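You operate a simulated robot arm through the tools that you are given. There is no shell and no other tool.

You are at the controls of a simulated robot arm. One attempt, no reset.

TASK
Wind the grey magazine to L, stand the white board from CHECKED in slot 2, dial to TESTED.
Fine: latch bar down again; the other boards and the blue magazine stay as they are.

It is judged by the outcome, as a careful person would: the job done as asked, and still so three seconds after it is handed in. It fails if anything else is knocked over, pushed out of place, dropped, spilled or broken.

THE ROBOT
A 7-joint arm with a fingered hand, fixed in place. Base frame: the origin is at the foot of the arm, x ahead of it, y to its left, z up; the work surface is at about z = 760. Readings come in mm, rad, newtons and seconds.
With the tool pointing down near the work surface it reaches from about 300 to 820 mm from the base axis. Its first joint turns from -2.007 to 2.007 rad. Payload 5 kg.
The tool frame sits at the grasp point between the pads (the TCP): z along the fingers, y along the line on which they close. The tips reach 32 mm beyond it. Largest opening 160 mm; the body of the gripper starts 89 mm behind the TCP. The gripper is a hand of 4 fingers: y runs from the thumb to the fingers, the wrist lies at [0, 0, -267] in the tool frame.
Orientation is that of the tool frame in the base frame, as [roll, pitch, yaw] about the fixed x, y, z axes, in that order (R = Rz(yaw) Ry(pitch) Rx(roll)). With the fingers straight down and closing along the base's y, the tool's x points along the base's -x, its y along +y and its z along -z.

THE INTERFACE
- The arm moves only by the tool apply_moves. Its arguments are lists of equal length, an entry for each row: "delta_pos": the shift along the base's x, y, z in units of 30 mm (1.0 is 30 mm), a list of three; "delta_rot": the turn, a rotation vector about the base's x, y, z in units of 6 degrees (1.0 is 6 degrees), a list of three. In form: {"delta_pos": [[dx, dy, dz], ...], "delta_rot": [[rx, ry, rz], ...]}. A call has 1 to 20 rows; each row shifts and turns the commanded pose from where the row before left it. A call with a number of a shift or a turn outside -1 to 1 is refused whole. A row lasts 0.2 s, in which the tool goes at most 50 mm and 0.15 rad; a call with a longer step from one row to the next is refused whole. A pose out of reach is approached as far as the arm can. The call stops where the force on the tool passes 40 N (or 10 N more than at its start, if that is more) or the arm is blocked; 0.2 s more then pass. In this call time passes only in rows, and 0.2 s behind the last. The reply holds the time, the measured pose of the TCP, the force on the tool along the base axes, the opening and the grip force, in the units named above and with some noise, with the torque about the TCP (base axes, N m) and any sound that the robot's microphone picked up.
- Cameras (640 x 400 px; columns grow to the right, rows downward): "scene" is fixed at [220.4, 500.7, 1539.9]; the picture's right is [-0.51, -0.86, 0.00], its down [-0.64, 0.38, -0.67] and it looks along [0.58, -0.34, -0.74] (base axes); focal length 245 px, centre (320, 200). "wrist" rides on the gripper at [80, -4, -114] in the tool frame; the picture's right is [0.05, 1.00, 0.00], its down [-0.82, 0.04, -0.58] and it looks along [-0.58, 0.03, 0.82] (tool axes); focal length 265 px, centre (320, 200).
- grab_frame(camera): a new picture of that camera. It takes no simulated time.
- slide_trunk(by): slides the trunk up (or, below 0, down) by that many mm; the arm rides with it, the base frame stays. It gives what a move gives, with no picture.
- curl_fingers(finger1, finger2, finger3, thumb_bend): sets how far each is bent, from 0 (flat) to 1 (curled in); at 0.3 the hand is open as for a grip, at 0.7 the pads meet at the TCP. One left out holds its place. A second passes; each finger stops where it meets its share of the squeeze, and holds until it gets a number again. It is the only way to open and close the hand. It gives what a move gives, with no picture; readings hold the bend of each and the force on the fingers (four entries, about 0 where the hand has none), thumb and palm.
- locate(camera, pixels): there is no depth. For up to 12 entries [column, row, z] of the newest picture of that camera ("zoom" is the newest enlarged one), the place [x, y] in the base frame at which the ray of that pixel passes the height z, good to about 2 mm. It takes no simulated time.
- close_up(camera, box): a new picture of the part [left, top, right, bottom] of that camera's present view, enlarged. It takes no simulated time.
- close_job(): hands the job in; it is judged then, once.

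Unless the task says otherwise, let go and move clear before handing in.

The tools are called after "Emit:" as name(argument=value, ...) on one line, values as JSON. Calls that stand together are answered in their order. apply_moves: Moves the arm, as the interface text tells. Its arguments: {"type":"object","properties":{"delta_pos":{"type":"array","items":{"type":"array","items":{"type":"number"}}},"delta_rot":{"type":"array","items":{"type":"array","items":{"type":"number"}}}},"required":["delta_pos","delta_rot"]} The other tools are called the same way: slide_trunk (by) slides the trunk up or down; curl_fingers (finger1, finger2, finger3, thumb_bend) moves the fingers one by one; grab_frame (camera) takes a picture; locate (camera, pixels) gives the place at which the rays of pixels pass given heights; close_up (camera, box) takes an enlarged picture of a part of a camera's view; close_job () hands the job in.

At the start:

```text
time_s: 0.0
tcp_pos: [571.7, 233.3, 1295.0]
tool_rot: [-3.141, -0.001, 3.141]
force: [-0.5, -0.5, 1.4]
ft_torque: [0.03, 0.01, 0.03]
gripper_width: 159.9
grasp_force: 0.0
shape: jaw
bend: [0.3, 0.3, 0.3, 0.3]
finger forces: [0.0, 0.0, 0.0, 0.0, 0.1, 0.0]
trunk travel left (down, up): [-875.0, 115.0]
```

scene: 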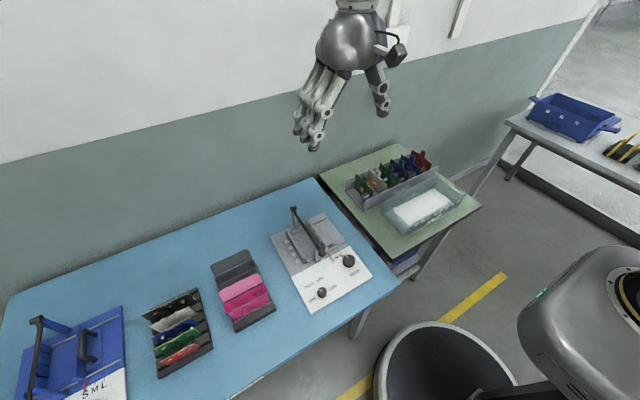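
wrist: 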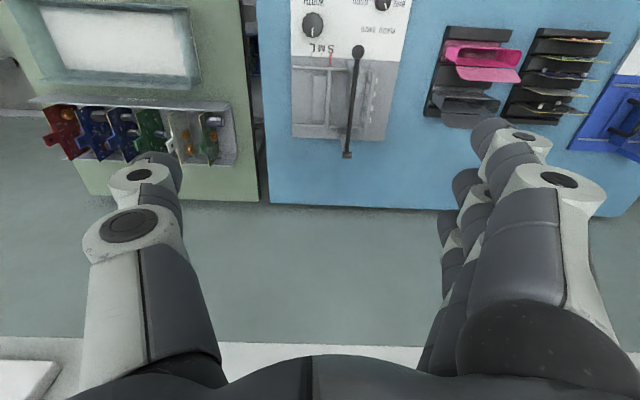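

The scene shows a grey magazine around (310,250) with two knobs at (322,292) and (349,261), two racks at (180,330) and (242,290), and a green table at the far end. I'll take enlarged pictures to read labels.

Emit:
close_up(camera="scene", box=[260, 190, 390, 320])

Emit:
close_up(camera="scene", box=[130, 240, 290, 380])

Emit:
close_up(camera="scene", box=[330, 140, 490, 250])

Emit:
close_up(camera="scene", box=[0, 290, 140, 400])

Emit:
close_up(camera="wrist", box=[270, 0, 430, 170])

Emit:
close_up(camera="wrist", box=[420, 10, 640, 160])

Emit:
close_up(camera="wrist", box=[10, 60, 270, 200])

```text
3.08 times, centred on (325, 255) of scene
```

zoom: 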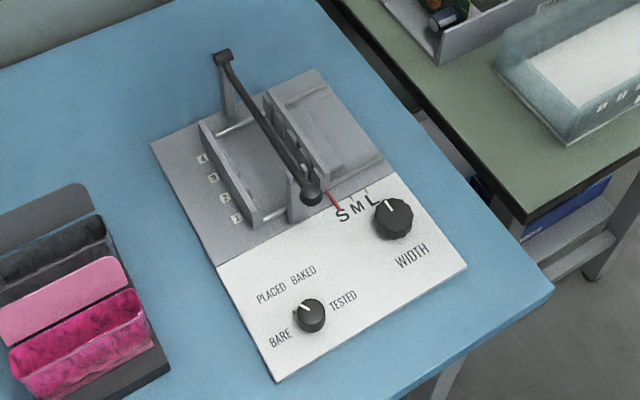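

```text
2.86 times, centred on (210, 310) of scene
```

zoom: 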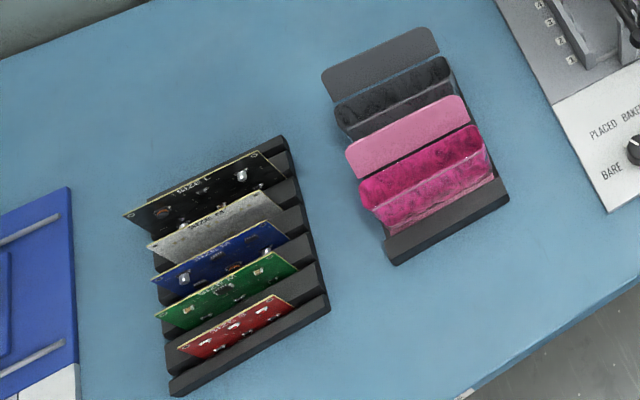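

```text
3.64 times, centred on (410, 195) of scene
```

zoom: 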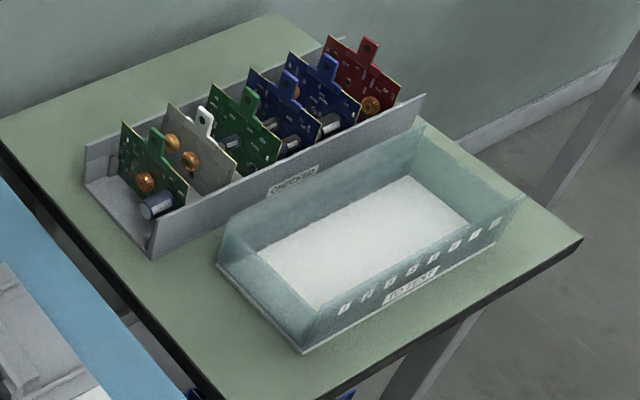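

```text
3.64 times, centred on (70, 345) of scene
```

zoom: 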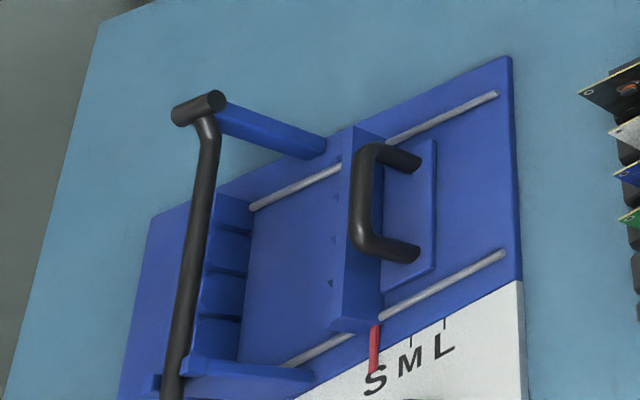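

```text
2.35 times, centred on (350, 85) of wrist
```

zoom: 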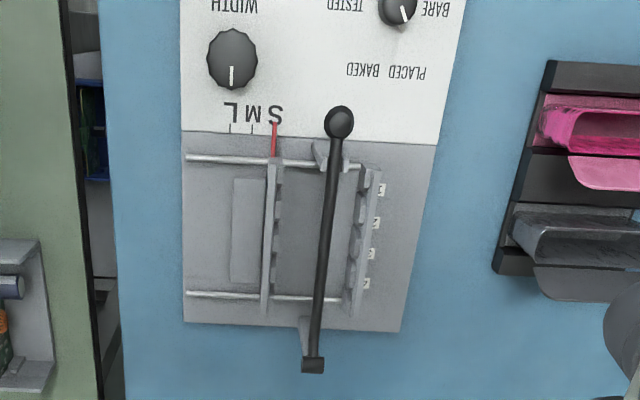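

```text
2.67 times, centred on (530, 85) of wrist
```

zoom: 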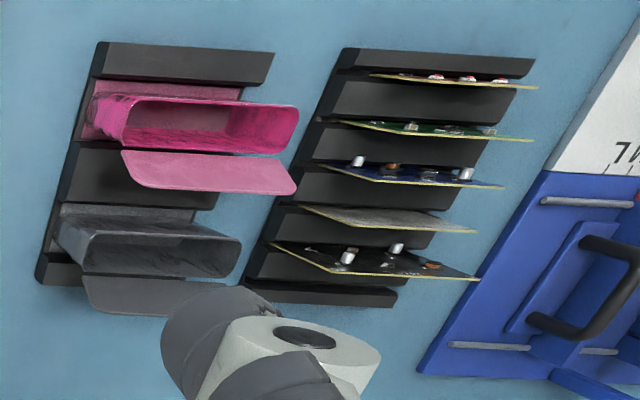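

```text
2.46 times, centred on (140, 130) of wrist
```

zoom: 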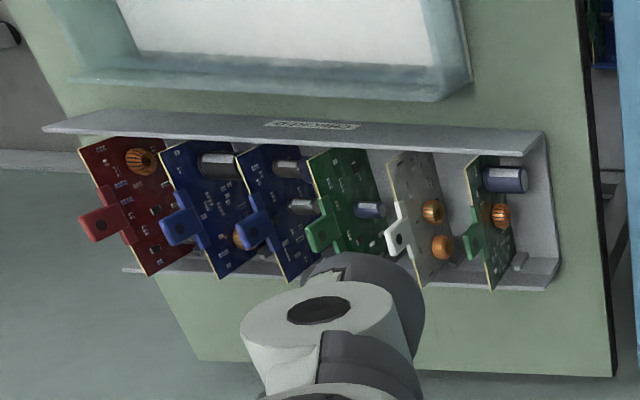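

The grey magazine has its red pointer on S, a latch bar across it, a WIDTH knob and a stage dial; the white board is second from the near end in CHECKED. I'll locate the main features before moving.

Emit:
locate(camera="scene", pixels=[[310, 314, 760], [272, 236, 760], [326, 213, 760], [372, 277, 760], [322, 292, 780], [348, 262, 780], [323, 253, 840], [294, 209, 840], [397, 170, 850], [320, 178, 760], [405, 250, 760], [317, 251, 780]])

Emit:
locate(camera="wrist", pixels=[[325, 22, 780], [383, 3, 780], [292, 138, 760], [386, 138, 760], [291, 56, 760], [359, 50, 840], [347, 155, 840], [347, 147, 780], [180, 160, 850], [163, 158, 850], [240, 200, 760], [327, 64, 775]])

```text
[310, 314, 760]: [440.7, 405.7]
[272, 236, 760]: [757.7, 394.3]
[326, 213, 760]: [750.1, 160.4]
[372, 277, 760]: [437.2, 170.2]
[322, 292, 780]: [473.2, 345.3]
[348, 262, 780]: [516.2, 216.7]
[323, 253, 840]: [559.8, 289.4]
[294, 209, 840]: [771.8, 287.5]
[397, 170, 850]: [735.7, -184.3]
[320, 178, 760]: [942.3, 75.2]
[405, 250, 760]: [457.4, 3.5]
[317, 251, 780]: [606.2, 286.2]
```

```text
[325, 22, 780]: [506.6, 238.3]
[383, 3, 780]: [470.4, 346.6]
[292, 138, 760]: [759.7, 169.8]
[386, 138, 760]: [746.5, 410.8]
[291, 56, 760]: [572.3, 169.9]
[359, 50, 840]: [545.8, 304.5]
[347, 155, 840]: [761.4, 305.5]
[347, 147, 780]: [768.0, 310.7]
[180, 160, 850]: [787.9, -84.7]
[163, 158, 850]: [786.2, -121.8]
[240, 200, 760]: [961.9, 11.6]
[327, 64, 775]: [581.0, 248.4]
```

Triangulating both views puts the latch bar's ball near (542, 300, 876) and its hinge near (746, 300, 873). I'll lower the hand toward the magazine's near side so the wrist camera can read slot numbers and knobs.

Emit:
apply_moves(delta_pos=[[-0.5, 0.236, -0.9], [-0.5, 0.236, -0.9], [-0.5, 0.236, -0.9], [-0.5, 0.236, -0.9], [-0.5, 0.236, -0.9], [-0.5, 0.236, -0.9], [-0.5, 0.236, -0.9], [-0.5, 0.236, -0.9]], delta_rot=[[0, 0, 0], [0, 0, 0], [0, 0, 0], [0, 0, 0], [0, 0, 0], [0, 0, 0], [0, 0, 0], [0, 0, 0]])

Emit:
grab_frame(camera="wrist")

Emit:
grab_frame(camera="scene")

```text
time_s: 1.8
tcp_pos: [454.5, 288.5, 1081.2]
tool_rot: [3.141, -0.001, 3.141]
force: [-0.1, -0.1, 0.6]
ft_torque: [-0.01, 0.02, -0.01]
gripper_width: 160.0
grasp_force: 0.0
shape: jaw
bend: [0.3, 0.3, 0.3, 0.3]
finger forces: [0.0, 0.0, 0.0, 0.0, 0.1, 0.0]
trunk travel left (down, up): [-875.0, 115.0]
```

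```text
taken
```

wrist: 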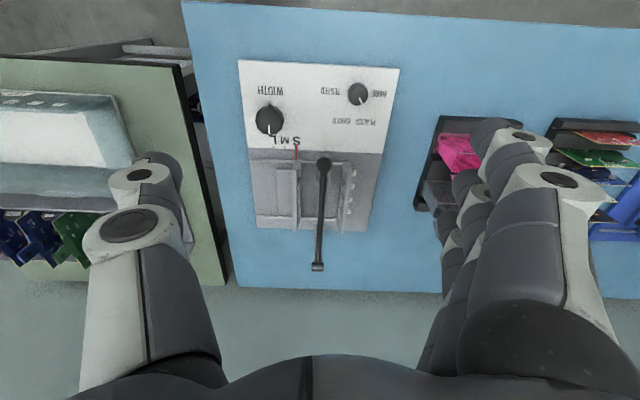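

```text
taken
```

scene: 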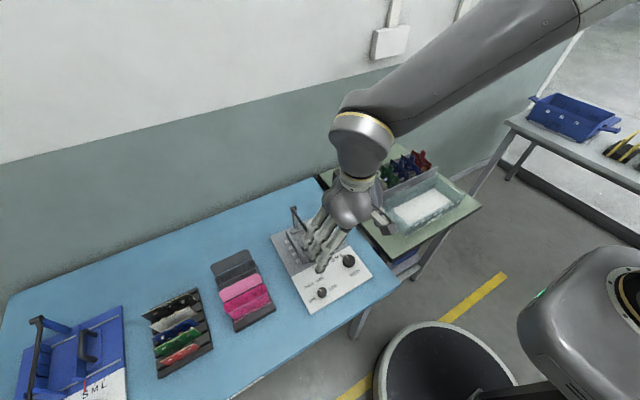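

The magazine now fills the wrist view at (240–400, 60–235). I'll enlarge it.

Emit:
close_up(camera="wrist", box=[235, 55, 405, 165])

Emit:
close_up(camera="wrist", box=[240, 130, 390, 275])

Emit:
close_up(camera="wrist", box=[335, 140, 375, 240])

Emit:
close_up(camera="scene", box=[270, 200, 380, 310])

```text
3.64 times, centred on (320, 110) of wrist
```

zoom: 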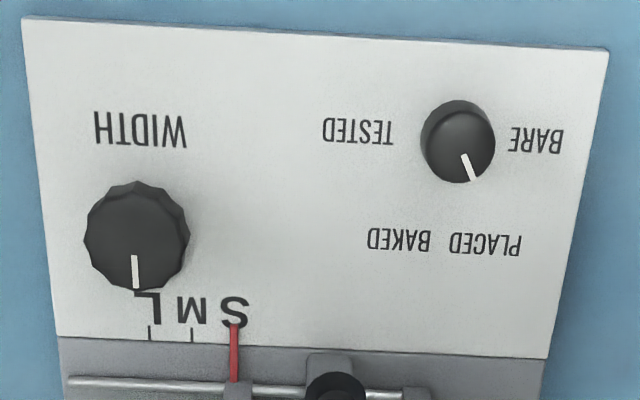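

```text
2.76 times, centred on (315, 202) of wrist
```

zoom: 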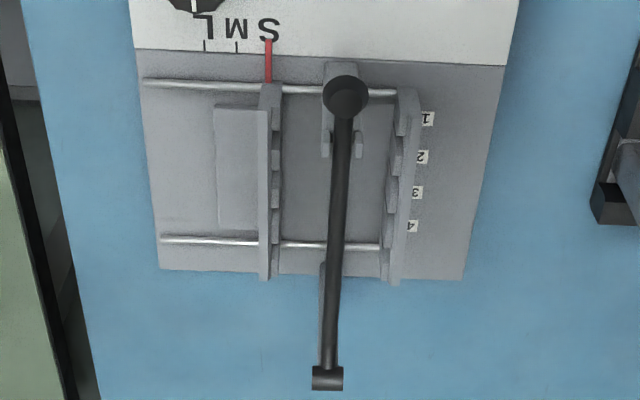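

```text
4.00 times, centred on (355, 190) of wrist
```

zoom: 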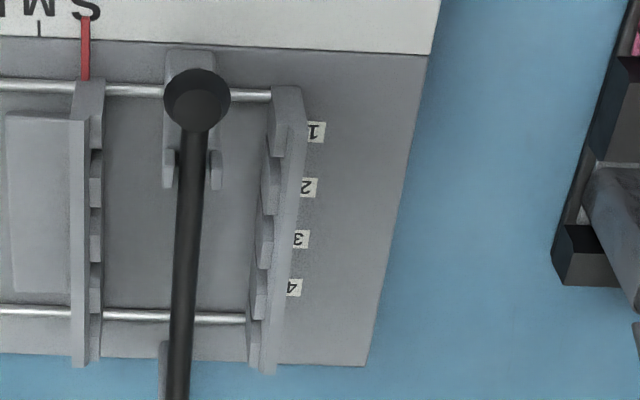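

```text
3.64 times, centred on (325, 255) of scene
```

zoom: 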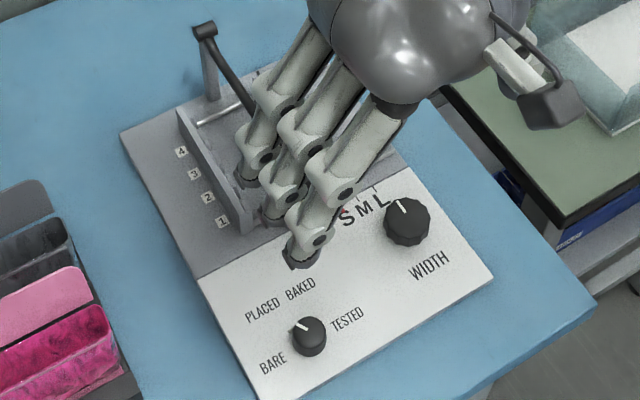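

Slots number 1→4 going away from the robot, dial points at PLACED, pointer at S. I'll measure label and knob positions in the wrist picture.

Emit:
close_up(camera="wrist", box=[235, 55, 405, 165])

Emit:
locate(camera="zoom", pixels=[[22, 18, 775], [608, 50, 775], [547, 357, 775], [60, 338, 775], [460, 165, 775], [537, 140, 775], [485, 245, 775], [398, 240, 775], [358, 132, 775], [137, 265, 775], [149, 333, 775], [234, 335, 775]])

Emit:
locate(camera="zoom", pixels=[[457, 130, 800], [474, 180, 800], [465, 155, 800], [137, 225, 800], [135, 256, 800], [137, 287, 800], [137, 183, 800], [84, 235, 800], [190, 235, 800], [192, 335, 775]])

```text
3.64 times, centred on (320, 110) of wrist
```

zoom: 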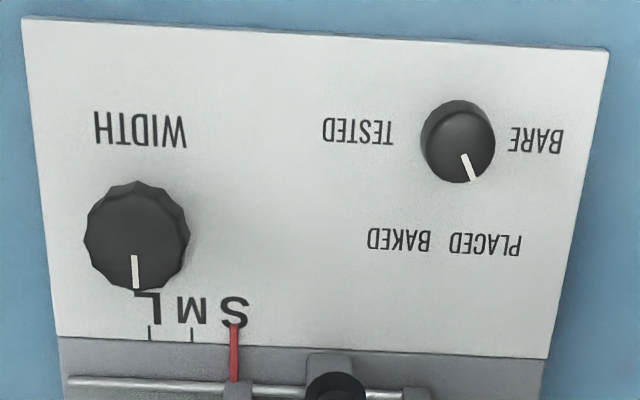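

```text
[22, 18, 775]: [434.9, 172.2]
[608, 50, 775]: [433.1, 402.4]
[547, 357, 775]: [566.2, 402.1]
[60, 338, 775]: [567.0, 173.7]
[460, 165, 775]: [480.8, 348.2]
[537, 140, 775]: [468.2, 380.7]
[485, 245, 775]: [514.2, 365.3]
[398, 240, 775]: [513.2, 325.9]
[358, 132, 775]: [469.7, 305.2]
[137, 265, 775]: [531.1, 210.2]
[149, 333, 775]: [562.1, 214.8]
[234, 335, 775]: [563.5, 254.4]
```

```text
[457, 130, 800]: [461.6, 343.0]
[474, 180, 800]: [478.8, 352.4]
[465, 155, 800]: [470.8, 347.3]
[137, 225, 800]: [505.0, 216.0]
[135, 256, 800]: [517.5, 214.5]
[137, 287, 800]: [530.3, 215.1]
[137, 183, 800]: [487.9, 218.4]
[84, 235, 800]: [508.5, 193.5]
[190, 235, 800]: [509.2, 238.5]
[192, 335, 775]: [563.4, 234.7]
```

Panel labels located: dial near (468, 344), WIDTH knob near (509, 216). Now I'll go over to the CHECKED tray to inspect the white board (tab near (719, −53, 912)).

Emit:
apply_moves(delta_pos=[[0.35, -0.95, 0], [0.35, -0.95, 0], [0.35, -0.95, 0], [0.35, -0.95, 0], [0.35, -0.95, 0], [0.35, -0.95, 0], [0.35, -0.95, 0], [0.35, -0.95, 0], [0.35, -0.95, 0], [0.35, -0.95, 0], [0.35, -0.95, 0], [0.35, -0.95, 0]], delta_rot=[[0, 0, 0], [0, 0, 0], [0, 0, 0], [0, 0, 0], [0, 0, 0], [0, 0, 0], [0, 0, 0], [0, 0, 0], [0, 0, 0], [0, 0, 0], [0, 0, 0], [0, 0, 0]])

Emit:
grab_frame(camera="wrist")

Emit:
close_up(camera="scene", box=[270, 190, 380, 310])

```text
time_s: 4.4
tcp_pos: [578.1, -54.3, 1080.7]
tool_rot: [3.14, 0.001, -3.141]
force: [0.3, 0.2, 0.2]
ft_torque: [0.04, 0.01, -0.01]
gripper_width: 160.0
grasp_force: 0.1
shape: jaw
bend: [0.3, 0.3, 0.3, 0.3]
finger forces: [0.0, 0.0, 0.0, 0.0, 0.1, 0.0]
trunk travel left (down, up): [-875.0, 115.0]
```

```text
taken
```

wrist: 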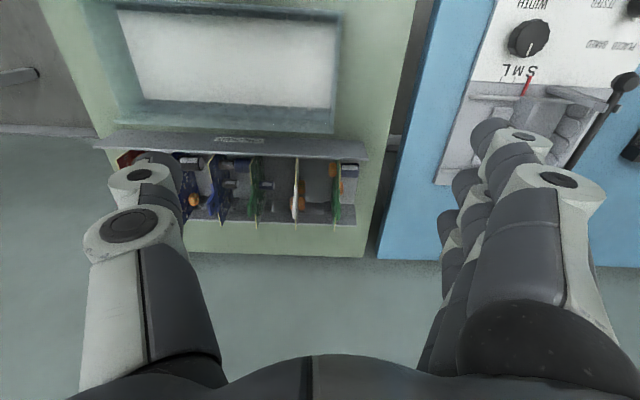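

```text
3.33 times, centred on (325, 250) of scene
```

zoom: 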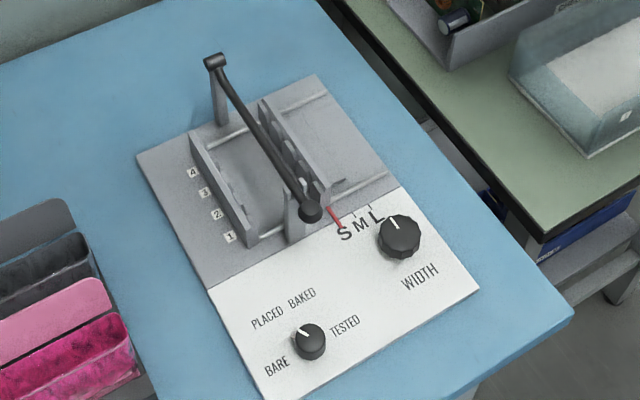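

The CHECKED boards appear edge-on at (120–350, 150–230); the white one is at about (298,190). I'll enlarge it in both views.

Emit:
close_up(camera="wrist", box=[180, 120, 380, 260])

Emit:
close_up(camera="scene", box=[340, 140, 440, 215])

Emit:
close_up(camera="scene", box=[140, 285, 215, 375])

```text
2.86 times, centred on (280, 190) of wrist
```

zoom: 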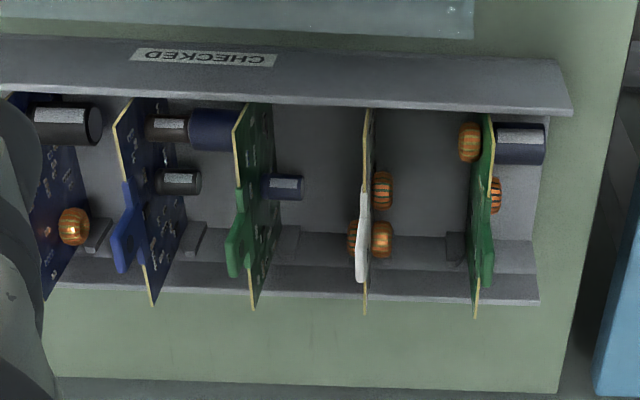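

```text
5.33 times, centred on (390, 178) of scene
```

zoom: 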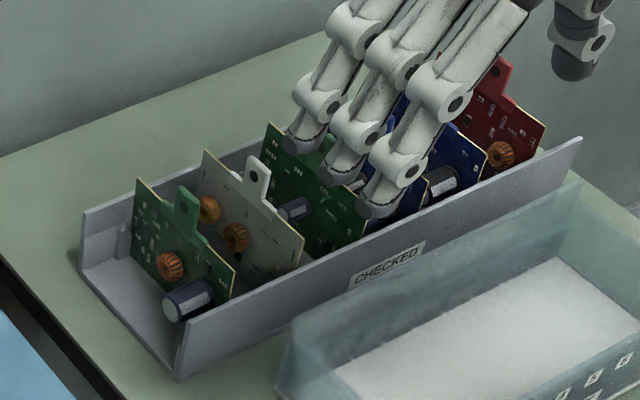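

```text
4.44 times, centred on (178, 330) of scene
```

zoom: 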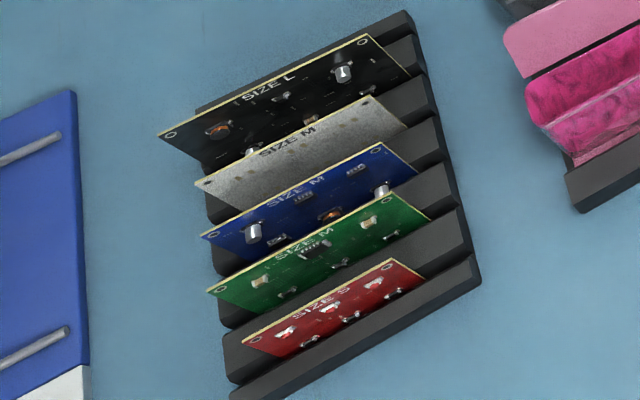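

I'll get exact rays for the white board's corners and tab from both cameras to triangulate it.

Emit:
grab_frame(camera="scene")

Emit:
locate(camera="scene", pixels=[[386.8, 185.1, 900], [386.8, 185.1, 800], [368.4, 168.6, 900], [368.4, 168.6, 800], [376.9, 170.1, 900], [376.9, 170.1, 800], [380.6, 173.9, 900], [380.6, 173.9, 800], [362, 212, 760], [345, 190, 760], [365, 207, 760]])

Emit:
locate(camera="wrist", pixels=[[296.4, 158.5, 900], [296.4, 158.5, 800], [295.7, 229.2, 900], [295.7, 229.2, 800], [295.4, 189, 900], [295.4, 189, 800], [294, 218.7, 900], [294, 218.7, 800], [362, 256, 760], [356, 225, 770], [367, 155, 850], [357, 225, 770]])

Emit:
close_up(camera="wrist", box=[260, 145, 340, 235])

```text
taken
```

scene: 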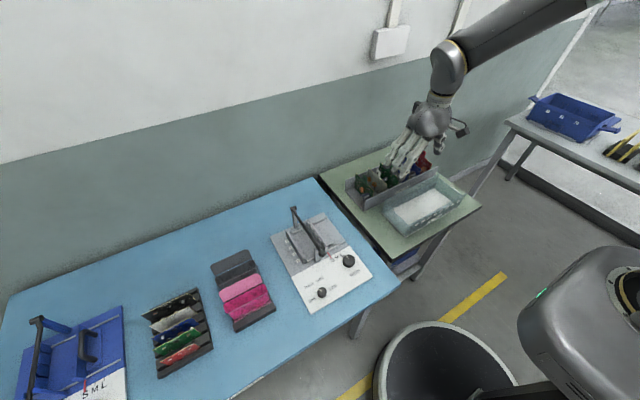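

```text
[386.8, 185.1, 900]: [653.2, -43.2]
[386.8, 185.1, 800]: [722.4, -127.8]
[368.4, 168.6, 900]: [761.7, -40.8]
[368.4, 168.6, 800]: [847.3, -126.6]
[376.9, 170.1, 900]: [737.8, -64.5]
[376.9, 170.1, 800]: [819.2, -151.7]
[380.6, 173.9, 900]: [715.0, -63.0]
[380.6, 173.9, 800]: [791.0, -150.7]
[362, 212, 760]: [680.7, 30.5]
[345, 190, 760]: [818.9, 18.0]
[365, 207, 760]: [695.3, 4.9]
```

```text
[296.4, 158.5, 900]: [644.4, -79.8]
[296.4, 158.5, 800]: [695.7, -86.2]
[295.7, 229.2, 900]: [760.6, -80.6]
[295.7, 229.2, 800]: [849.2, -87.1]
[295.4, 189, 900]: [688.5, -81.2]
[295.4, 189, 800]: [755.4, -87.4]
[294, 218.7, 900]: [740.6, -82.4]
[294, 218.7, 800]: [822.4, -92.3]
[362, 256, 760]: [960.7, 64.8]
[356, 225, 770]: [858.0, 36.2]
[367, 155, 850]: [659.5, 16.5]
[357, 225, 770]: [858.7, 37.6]
```

```text
4.44 times, centred on (300, 190) of wrist
```

zoom: 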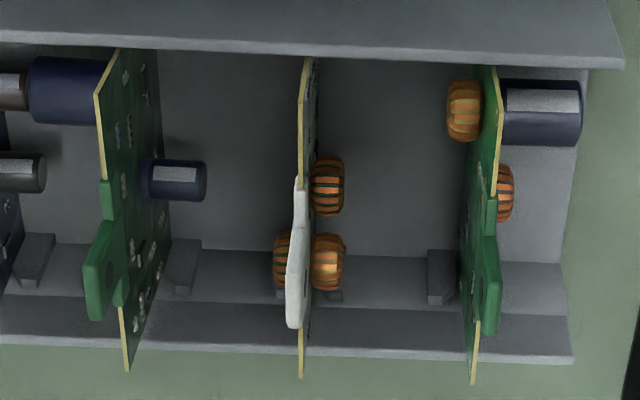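

The white board triangulates to y≈−83, x≈683–805, top edge z≈851, with its tab at x≈732–758 up to z≈877. Next I'll go above the latch bar's ball at (542, 300, 876) and partly close the hand to study its shape.

Emit:
apply_moves(delta_pos=[[-0.092, 0.908, -0.2], [-0.092, 0.908, -0.2], [-0.092, 0.908, -0.2], [-0.092, 0.908, -0.2], [-0.092, 0.908, -0.2], [-0.092, 0.908, -0.2], [-0.092, 0.908, -0.2], [-0.092, 0.908, -0.2], [-0.092, 0.908, -0.2], [-0.092, 0.908, -0.2], [-0.092, 0.908, -0.2], [-0.092, 0.908, -0.2], [-0.092, 0.908, -0.2]], delta_rot=[[0, 0, 0], [0, 0, 0], [0, 0, 0], [0, 0, 0], [0, 0, 0], [0, 0, 0], [0, 0, 0], [0, 0, 0], [0, 0, 0], [0, 0, 0], [0, 0, 0], [0, 0, 0], [0, 0, 0]])

Emit:
curl_fingers(finger1=0.55, finger2=0.55, finger3=0.55, thumb_bend=0.55)

Emit:
grab_frame(camera="wrist")

Emit:
close_up(camera="scene", box=[240, 140, 420, 320])

```text
time_s: 7.2
tcp_pos: [538.7, 301.8, 1002.9]
tool_rot: [-3.142, 0.002, -3.141]
force: [-0.1, -0.2, 0.1]
ft_torque: [-0.04, 0.02, -0.02]
gripper_width: 160.3
grasp_force: 0.1
shape: jaw
bend: [0.3, 0.3, 0.3, 0.3]
finger forces: [0.1, 0.1, 0.0, 0.0, 0.1, 0.0]
trunk travel left (down, up): [-875.0, 115.0]
```

```text
time_s: 8.2
tcp_pos: [537.5, 301.5, 1001.4]
tool_rot: [3.141, 0.001, 3.142]
force: [-0.2, 0.4, -0.7]
ft_torque: [-0.04, 0.0, -0.02]
gripper_width: 72.7
grasp_force: 0.1
shape: fingers
bend: [0.55, 0.55, 0.55, 0.55]
finger forces: [0.1, 0.1, 0.1, 0.0, 0.1, 0.0]
trunk travel left (down, up): [-875.0, 115.0]
```

```text
taken
```

wrist: 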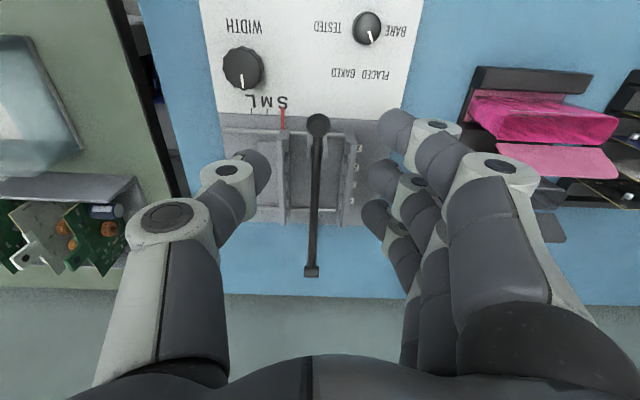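

```text
2.22 times, centred on (330, 230) of scene
```

zoom: 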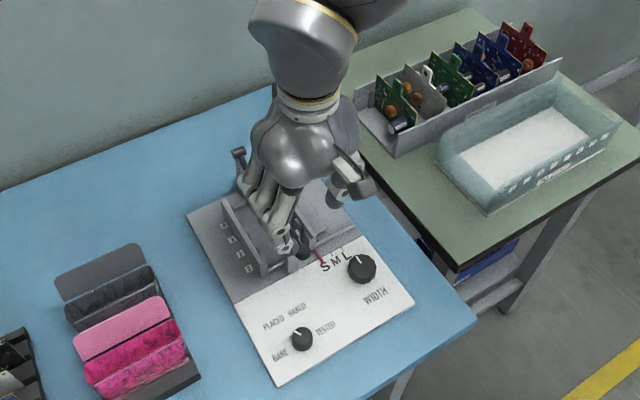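

The hand is open 73 mm above the ball, which shows at wrist (318,123). I'll enlarge and locate the ball, walls and slot labels from here.

Emit:
close_up(camera="wrist", box=[215, 85, 385, 235])

Emit:
locate(camera="wrist", pixels=[[318, 123, 876], [311, 272, 876], [359, 147, 770], [359, 167, 770], [355, 187, 770], [351, 205, 770], [347, 225, 770], [290, 215, 770]])

```text
2.67 times, centred on (300, 160) of wrist
```

zoom: 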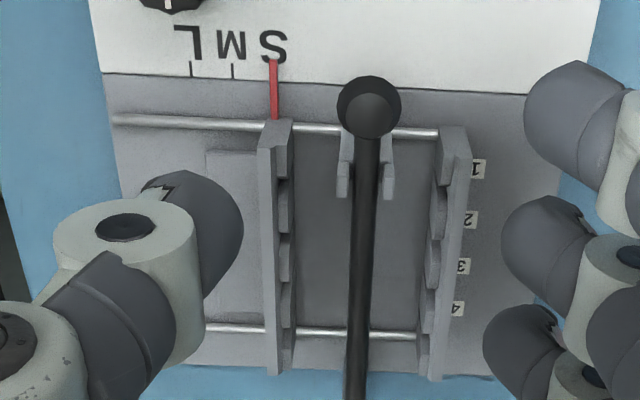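

```text
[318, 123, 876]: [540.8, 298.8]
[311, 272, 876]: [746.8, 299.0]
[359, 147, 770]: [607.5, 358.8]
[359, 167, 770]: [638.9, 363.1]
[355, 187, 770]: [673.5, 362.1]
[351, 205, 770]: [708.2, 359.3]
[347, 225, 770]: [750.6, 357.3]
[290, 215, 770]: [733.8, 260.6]
```

The ball locates to (541, 299, 876) as expected, and slot labels sit at x≈610/640/670/700. I'll descend around the ball to z≈888.

Emit:
apply_moves(delta_pos=[[0.03, -0.02, -0.94], [0.03, -0.02, -0.94], [0.03, -0.02, -0.94], [0.03, -0.02, -0.94]], delta_rot=[[0, 0, 0], [0, 0, 0], [0, 0, 0], [0, 0, 0]])

Emit:
grab_frame(camera="wrist")

Emit:
close_up(camera="scene", box=[260, 190, 380, 310])

```text
time_s: 9.2
tcp_pos: [544.1, 298.8, 887.5]
tool_rot: [3.141, 0.002, -3.14]
force: [0.2, 0.0, 1.0]
ft_torque: [-0.02, 0.02, 0.0]
gripper_width: 72.6
grasp_force: 0.2
shape: fingers
bend: [0.55, 0.55, 0.55, 0.55]
finger forces: [0.0, 0.0, 0.0, 0.0, 0.1, 0.1]
trunk travel left (down, up): [-875.0, 115.0]
```

```text
taken
```

wrist: 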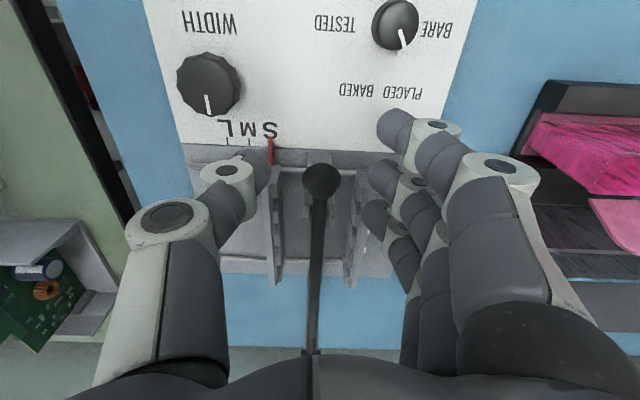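

```text
3.33 times, centred on (320, 250) of scene
```

zoom: 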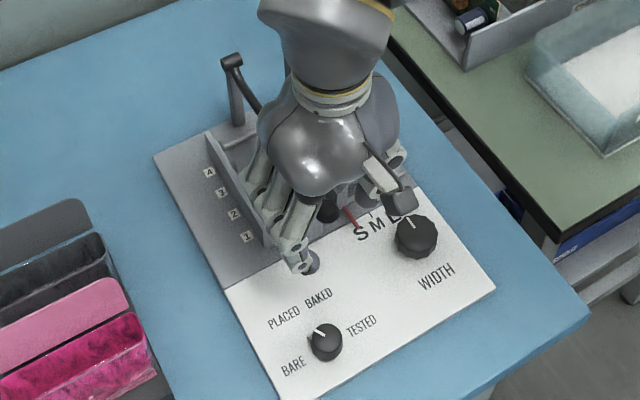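

The ball is between thumb and fingers at wrist (321,182). I'll close gently on it.

Emit:
curl_fingers(finger1=0.6, finger2=0.68, finger3=0.6, thumb_bend=0.68)

Emit:
grab_frame(camera="wrist")

```text
time_s: 10.2
tcp_pos: [544.5, 298.2, 888.7]
tool_rot: [-3.141, 0.0, -3.142]
force: [-0.8, 0.1, -0.7]
ft_torque: [-0.02, 0.02, -0.02]
gripper_width: 44.7
grasp_force: 4.5
shape: fingers
bend: [0.6, 0.64, 0.6, 0.67]
finger forces: [0.0, 4.1, 0.0, 0.0, 4.4, 0.0]
trunk travel left (down, up): [-875.0, 115.0]
```

```text
taken
```

wrist: 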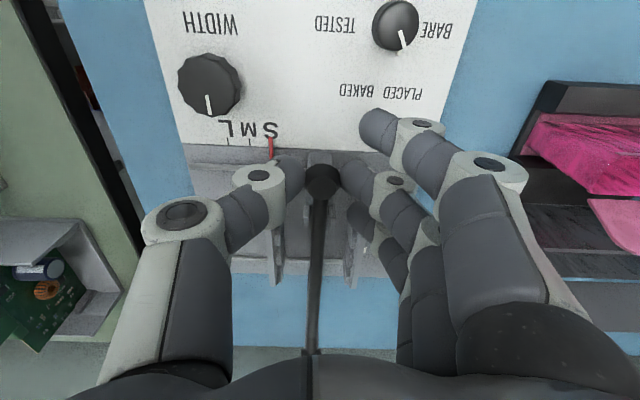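

Thumb and middle finger hold the ball at about 4.4 N. I'll lift along the hinge's arc in small steps and watch the force.

Emit:
apply_moves(delta_pos=[[0, 0, 0.25], [0.01, 0, 0.25], [0.02, 0, 0.25], [0.03, 0, 0.25]], delta_rot=[[0, 0, 0], [0, 0, 0], [0, 0, 0], [0, 0, 0]])

Emit:
grab_frame(camera="wrist")

```text
time_s: 11.2
tcp_pos: [544.9, 298.8, 918.9]
tool_rot: [3.141, 0.001, -3.141]
force: [-4.6, 0.0, 0.1]
ft_torque: [0.02, 0.11, 0.0]
gripper_width: 44.9
grasp_force: 4.4
shape: fingers
bend: [0.6, 0.64, 0.6, 0.67]
finger forces: [0.1, 4.6, 0.0, 0.0, 4.7, 0.1]
trunk travel left (down, up): [-875.0, 115.0]
```

```text
taken
```

wrist: 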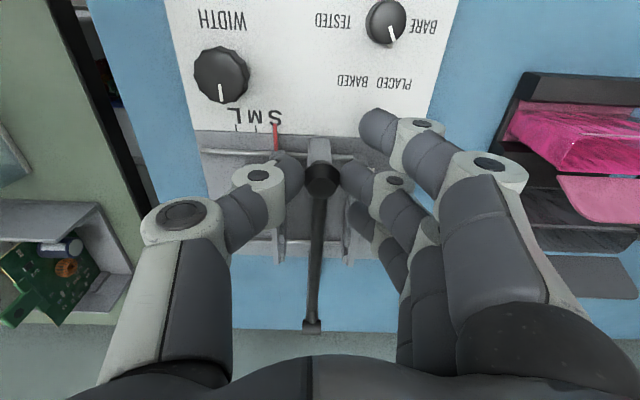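

The bar came up with the hand (ball still held, only −4.6 N in x). I'll continue along the 204 mm arc to about 49°.

Emit:
apply_moves(delta_pos=[[0.22, 0, 0.863], [0.34, 0, 0.887], [0.46, 0, 0.83], [0.57, 0, 0.757], [0.673, 0, 0.673]], delta_rot=[[0, 0, 0], [0, 0, 0], [0, 0, 0], [0, 0, 0], [0, 0, 0]])

Emit:
grab_frame(camera="wrist")

Emit:
close_up(camera="scene", box=[240, 140, 420, 320])

```text
time_s: 12.4
tcp_pos: [617.5, 300.8, 1041.1]
tool_rot: [-3.141, 0.001, 3.141]
force: [0.6, -0.2, 0.4]
ft_torque: [0.0, 0.02, -0.01]
gripper_width: 41.1
grasp_force: 0.0
shape: fingers
bend: [0.6, 0.68, 0.6, 0.68]
finger forces: [0.0, 0.0, 0.1, 0.0, 0.1, 0.0]
trunk travel left (down, up): [-875.0, 115.0]
```

```text
taken
```

wrist: 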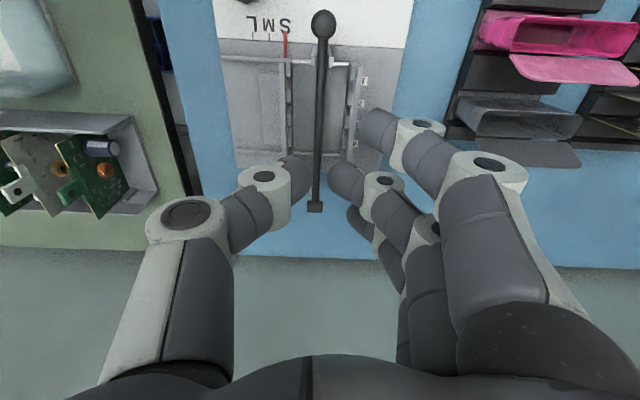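

```text
2.22 times, centred on (330, 230) of scene
```

zoom: 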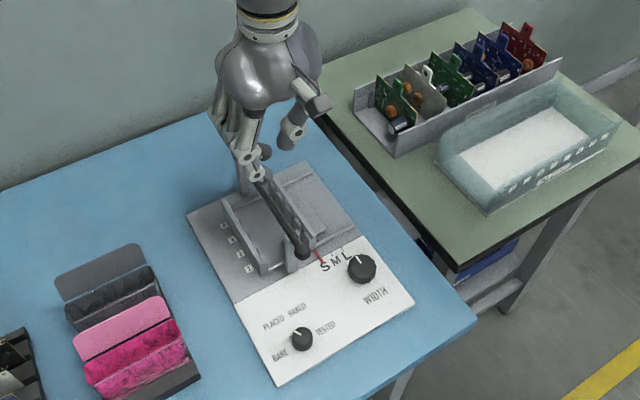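

The ball slipped out and the bar has dropped back down (ball at wrist (323,24)). I'll check that it sits as before and nothing else moved, then go back with a firmer grip.

Emit:
locate(camera="wrist", pixels=[[323, 24, 876], [315, 207, 876], [323, 24, 870], [315, 207, 880]])

Emit:
close_up(camera="wrist", box=[210, 0, 400, 220])

Emit:
close_up(camera="scene", box=[270, 190, 380, 310])

```text
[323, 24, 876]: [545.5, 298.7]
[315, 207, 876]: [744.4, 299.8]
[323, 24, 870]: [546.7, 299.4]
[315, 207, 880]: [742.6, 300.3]
```

```text
1.82 times, centred on (305, 110) of wrist
```

zoom: 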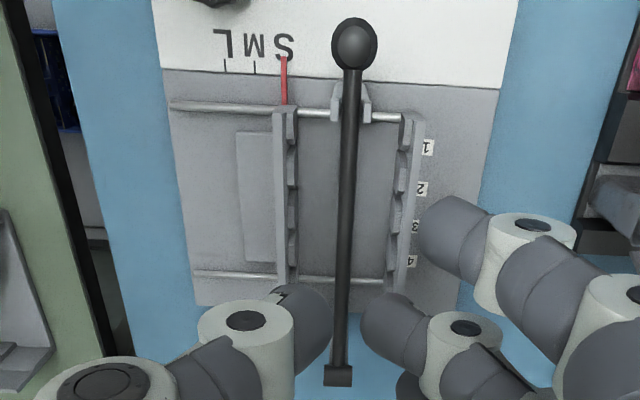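

```text
3.33 times, centred on (325, 250) of scene
```

zoom: 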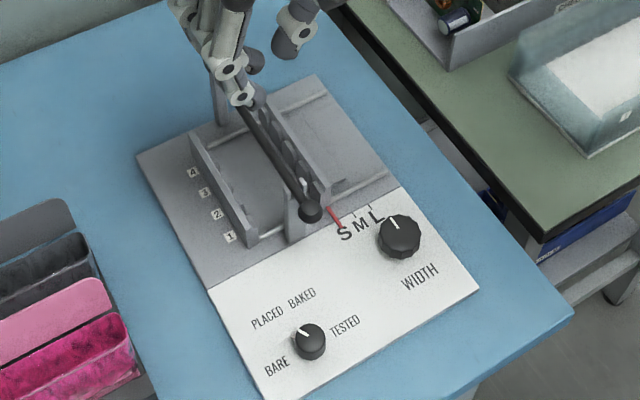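

The bar is back exactly where it started and everything else is unchanged. I'll get a large scene close-up of the magazine walls for heights while the view is clear.

Emit:
close_up(camera="scene", box=[275, 215, 335, 260])

Emit:
locate(camera="wrist", pixels=[[292, 60, 840], [292, 60, 800], [351, 63, 840], [351, 63, 800], [345, 160, 840], [345, 160, 800], [364, 81, 765], [361, 103.5, 765], [358, 124, 765], [355, 143.5, 765]])

```text
8.89 times, centred on (305, 238) of scene
```

zoom: 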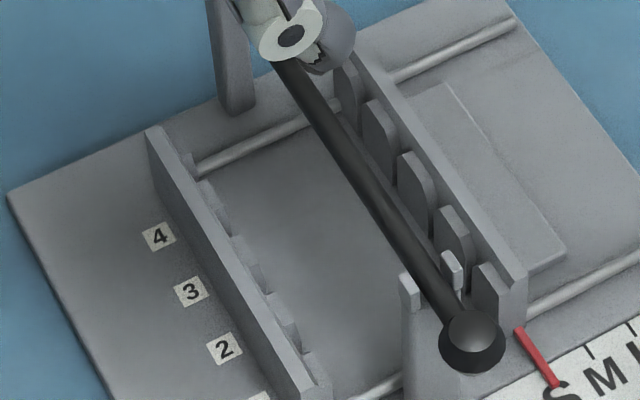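

```text
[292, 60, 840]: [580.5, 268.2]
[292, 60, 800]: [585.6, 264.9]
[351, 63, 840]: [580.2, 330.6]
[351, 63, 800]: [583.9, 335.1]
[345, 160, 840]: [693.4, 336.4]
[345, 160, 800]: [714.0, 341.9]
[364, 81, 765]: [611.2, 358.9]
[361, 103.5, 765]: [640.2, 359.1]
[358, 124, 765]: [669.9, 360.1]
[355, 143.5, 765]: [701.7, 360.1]
```

The slots and labels are clear in this close-up. I'll triangulate the wall tops with the scene zoom.

Emit:
locate(camera="zoom", pixels=[[150, 130, 840], [150, 130, 800], [296, 395, 840], [296, 395, 800], [520, 280, 840], [520, 280, 800], [362, 55, 840], [362, 55, 800], [405, 278, 870], [468, 330, 876], [224, 348, 765], [450, 255, 860]])

Emit:
close_up(camera="wrist", box=[260, 30, 380, 170])

```text
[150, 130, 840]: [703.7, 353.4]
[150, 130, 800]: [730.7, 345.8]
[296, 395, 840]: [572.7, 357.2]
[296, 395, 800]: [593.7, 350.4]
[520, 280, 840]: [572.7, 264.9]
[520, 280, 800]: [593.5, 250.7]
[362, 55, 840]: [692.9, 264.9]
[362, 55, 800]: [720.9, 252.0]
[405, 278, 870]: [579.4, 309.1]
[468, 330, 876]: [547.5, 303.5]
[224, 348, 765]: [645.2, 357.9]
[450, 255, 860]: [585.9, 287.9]
```

```text
2.86 times, centred on (320, 100) of wrist
```

zoom: 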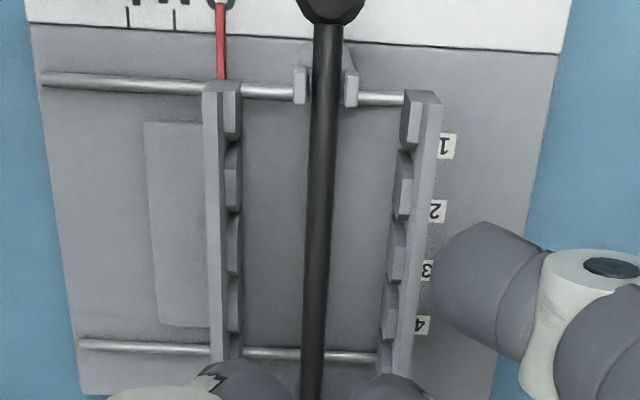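

Emit:
locate(camera="zoom", pixels=[[441, 97, 840], [441, 97, 800], [203, 85, 840], [203, 85, 800], [412, 372, 840], [412, 372, 800], [210, 358, 840], [210, 358, 800], [232, 150, 820], [233, 213, 820], [234, 280, 820], [240, 335, 820]])

Emit:
locate(camera="zoom", pixels=[[443, 146, 765], [436, 211, 765], [428, 270, 765], [422, 324, 765], [405, 150, 820], [400, 218, 820], [393, 282, 820], [388, 338, 820], [242, 90, 820], [405, 92, 820], [412, 148, 800], [220, 60, 775]])

```text
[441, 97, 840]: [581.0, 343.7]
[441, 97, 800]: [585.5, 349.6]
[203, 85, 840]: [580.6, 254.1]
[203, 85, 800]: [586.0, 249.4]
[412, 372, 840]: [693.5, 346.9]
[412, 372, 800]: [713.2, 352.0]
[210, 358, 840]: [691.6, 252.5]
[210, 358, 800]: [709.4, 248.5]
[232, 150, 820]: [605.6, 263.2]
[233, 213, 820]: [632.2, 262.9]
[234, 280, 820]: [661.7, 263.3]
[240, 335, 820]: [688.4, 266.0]
```

```text
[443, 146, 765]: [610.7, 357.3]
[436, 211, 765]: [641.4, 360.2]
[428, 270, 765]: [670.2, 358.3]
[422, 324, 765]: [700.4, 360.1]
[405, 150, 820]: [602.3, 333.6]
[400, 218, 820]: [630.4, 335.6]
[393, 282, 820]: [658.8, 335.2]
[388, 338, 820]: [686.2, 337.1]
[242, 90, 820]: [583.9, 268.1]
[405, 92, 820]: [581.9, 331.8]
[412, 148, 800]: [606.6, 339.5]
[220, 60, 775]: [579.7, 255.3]
```

Slots are at x≈611/640/670/700, wall tops around z≈812, and the inner width at S is ~80 mm. Now I'll reopen, return to the ball, and prepare a much firmer grip.

Emit:
curl_fingers(finger1=0.55, finger2=0.55, finger3=0.55, thumb_bend=0.55)

Emit:
apply_moves(delta_pos=[[-0.8, -0.01, -0.85], [-0.8, -0.01, -0.85], [-0.8, -0.01, -0.85], [0, 0, -0.9], [0, 0, -0.9], [0, 0, -0.9]], delta_rot=[[0, 0, 0], [0, 0, 0], [0, 0, 0], [0, 0, 0], [0, 0, 0], [0, 0, 0]])

Emit:
grab_frame(camera="wrist")

```text
time_s: 13.4
tcp_pos: [617.7, 300.2, 1041.3]
tool_rot: [-3.14, -0.001, 3.141]
force: [-0.1, -0.6, 1.7]
ft_torque: [0.0, 0.01, 0.0]
gripper_width: 70.9
grasp_force: 0.0
shape: fingers
bend: [0.55, 0.55, 0.55, 0.55]
finger forces: [0.0, 0.0, 0.0, 0.0, 0.0, 0.0]
trunk travel left (down, up): [-875.0, 115.0]
```

```text
time_s: 14.8
tcp_pos: [546.6, 298.6, 881.3]
tool_rot: [3.141, -0.001, -3.141]
force: [0.3, 0.0, -0.2]
ft_torque: [-0.01, -0.01, 0.01]
gripper_width: 71.0
grasp_force: 0.0
shape: fingers
bend: [0.55, 0.55, 0.55, 0.55]
finger forces: [0.1, 0.0, 0.0, 0.0, 0.0, 0.0]
trunk travel left (down, up): [-875.0, 115.0]
```

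```text
taken
```

wrist: 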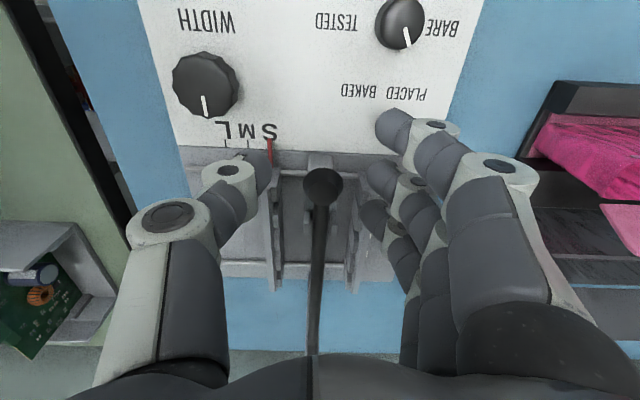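

The ball is at wrist (323,186), nearly at the grasp point. I'll settle 5 mm lower and slightly back, then squeeze harder.

Emit:
apply_moves(delta_pos=[[-0.1, 0.03, -0.2]], delta_rot=[[0, 0, 0]])

Emit:
curl_fingers(finger1=0.6, finger2=0.9, finger3=0.6, thumb_bend=0.9)

Emit:
grab_frame(camera="wrist")

```text
time_s: 15.2
tcp_pos: [542.6, 298.6, 874.3]
tool_rot: [3.14, 0.0, -3.142]
force: [-0.7, 0.2, 0.1]
ft_torque: [0.01, 0.04, 0.0]
gripper_width: 71.1
grasp_force: 0.1
shape: fingers
bend: [0.55, 0.55, 0.55, 0.55]
finger forces: [0.0, 0.0, 0.0, 0.1, 0.0, 0.0]
trunk travel left (down, up): [-875.0, 115.0]
```

```text
time_s: 16.2
tcp_pos: [541.6, 300.3, 875.1]
tool_rot: [-3.141, -0.001, -3.142]
force: [-0.7, -1.3, -0.6]
ft_torque: [0.02, -0.01, 0.03]
gripper_width: 29.3
grasp_force: 0.9
shape: fingers
bend: [0.6, 0.8, 0.6, 0.86]
finger forces: [0.1, 0.1, 0.1, 0.0, 1.0, 0.1]
trunk travel left (down, up): [-875.0, 115.0]
```

```text
taken
```

wrist: 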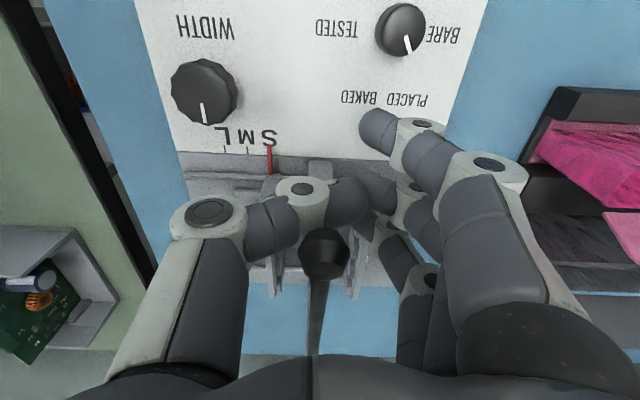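

Closing slid the fingers under the ball: the ball now rides on top of the crossed fingers at wrist (325,253), so the bar is already raised a little and supported from below. I'll lift along the arc from here in small steps.

Emit:
apply_moves(delta_pos=[[0.09, 0, 0.46], [0.12, 0, 0.457], [0.153, 0, 0.443], [0.183, 0, 0.433]], delta_rot=[[0, 0, 0], [0, 0, 0], [0, 0, 0], [0, 0, 0]])

Emit:
grab_frame(camera="wrist")

Emit:
close_up(camera="scene", box=[260, 170, 380, 290])

```text
time_s: 17.2
tcp_pos: [555.6, 297.1, 929.2]
tool_rot: [3.141, 0.001, -3.141]
force: [0.1, 0.1, -0.5]
ft_torque: [0.0, 0.0, -0.02]
gripper_width: 29.0
grasp_force: 0.1
shape: fingers
bend: [0.6, 0.81, 0.6, 0.86]
finger forces: [0.0, 0.0, 0.0, 0.0, 0.5, 0.0]
trunk travel left (down, up): [-875.0, 115.0]
```

```text
taken
```

wrist: 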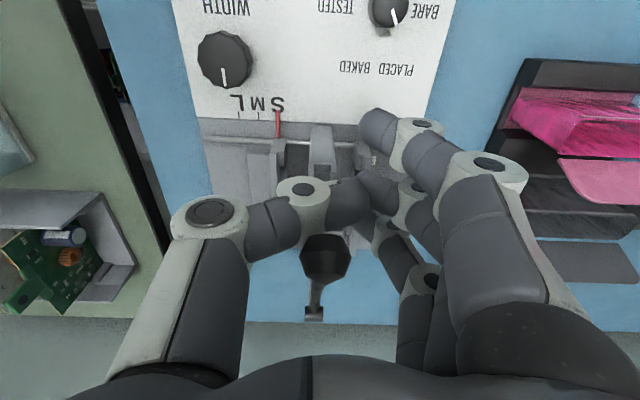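

```text
3.33 times, centred on (320, 230) of scene
```

zoom: 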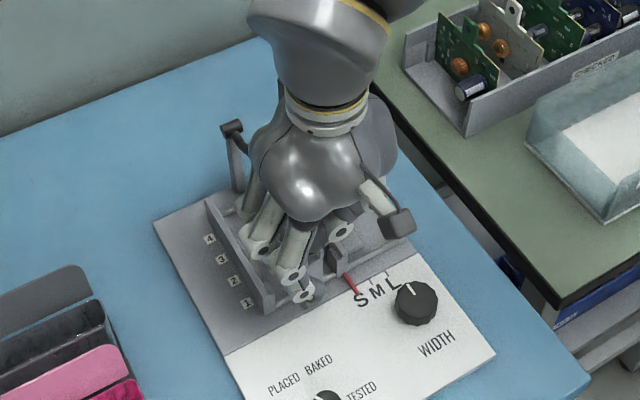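

The bar is riding on the fingers (ball at wrist (325,257)). I'll keep following the arc.

Emit:
apply_moves(delta_pos=[[0.213, 0.03, 0.417], [0.243, 0.03, 0.403], [0.27, 0.03, 0.387], [0.293, 0, 0.363], [0.323, 0, 0.343]], delta_rot=[[0, 0, 0], [0, 0, 0], [0, 0, 0], [0, 0, 0], [0, 0, 0]])

Emit:
grab_frame(camera="wrist")

Emit:
close_up(camera="scene", box=[260, 150, 380, 270])

```text
time_s: 18.4
tcp_pos: [597.9, 301.3, 986.5]
tool_rot: [-3.14, -0.001, 3.141]
force: [0.6, -0.7, -0.5]
ft_torque: [0.0, -0.02, 0.03]
gripper_width: 29.5
grasp_force: 0.3
shape: fingers
bend: [0.6, 0.81, 0.6, 0.86]
finger forces: [0.0, 0.0, 0.0, 0.0, 0.4, 0.0]
trunk travel left (down, up): [-875.0, 115.0]
```

```text
taken
```

wrist: 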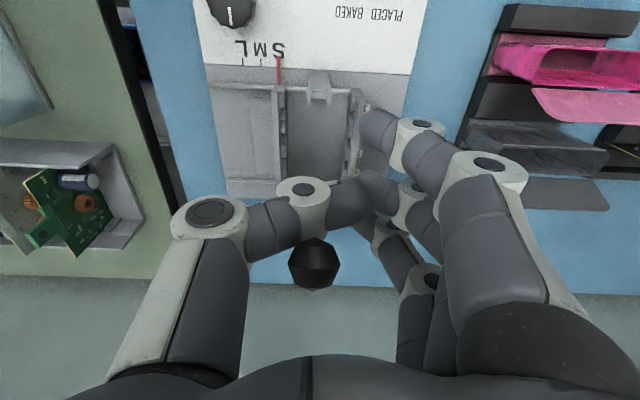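

```text
3.33 times, centred on (320, 210) of scene
```

zoom: 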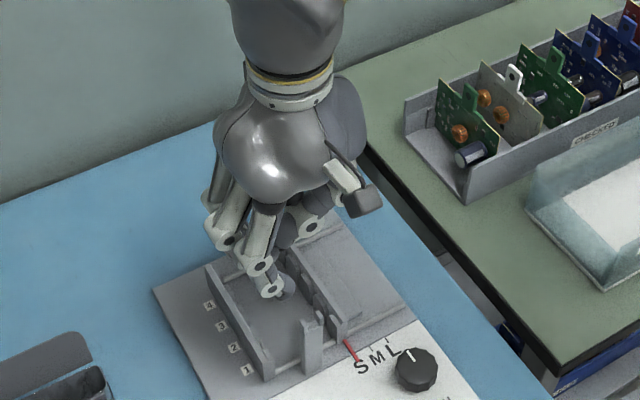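

At about 45° the bar still rides well (ball at wrist (313,262)). Continuing toward 65°, gradually shifting the push to the robot side of the bar.

Emit:
apply_moves(delta_pos=[[0.443, 0, 0.34], [0.447, 0, 0.327], [0.48, 0, 0.263], [0.503, 0, 0.223]], delta_rot=[[0, 0, 0], [0, 0, 0], [0, 0, 0], [0, 0, 0]])

Emit:
grab_frame(camera="wrist")

Emit:
close_up(camera="scene", box=[240, 130, 380, 270])

```text
time_s: 19.4
tcp_pos: [653.0, 302.0, 1021.4]
tool_rot: [3.14, -0.001, -3.141]
force: [0.4, 0.2, 0.2]
ft_torque: [-0.01, 0.0, -0.01]
gripper_width: 29.3
grasp_force: 0.1
shape: fingers
bend: [0.6, 0.81, 0.6, 0.86]
finger forces: [0.1, 0.0, 0.0, 0.0, 0.3, 0.0]
trunk travel left (down, up): [-875.0, 115.0]
```

```text
taken
```

wrist: 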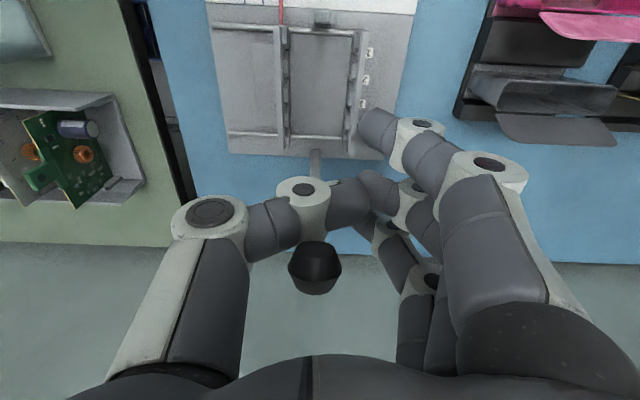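

```text
2.86 times, centred on (310, 200) of scene
```

zoom: 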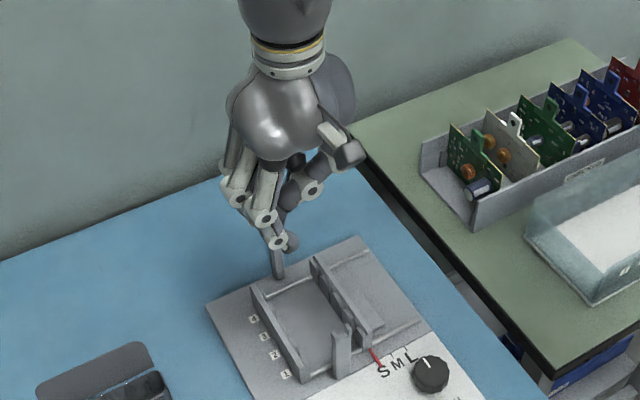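

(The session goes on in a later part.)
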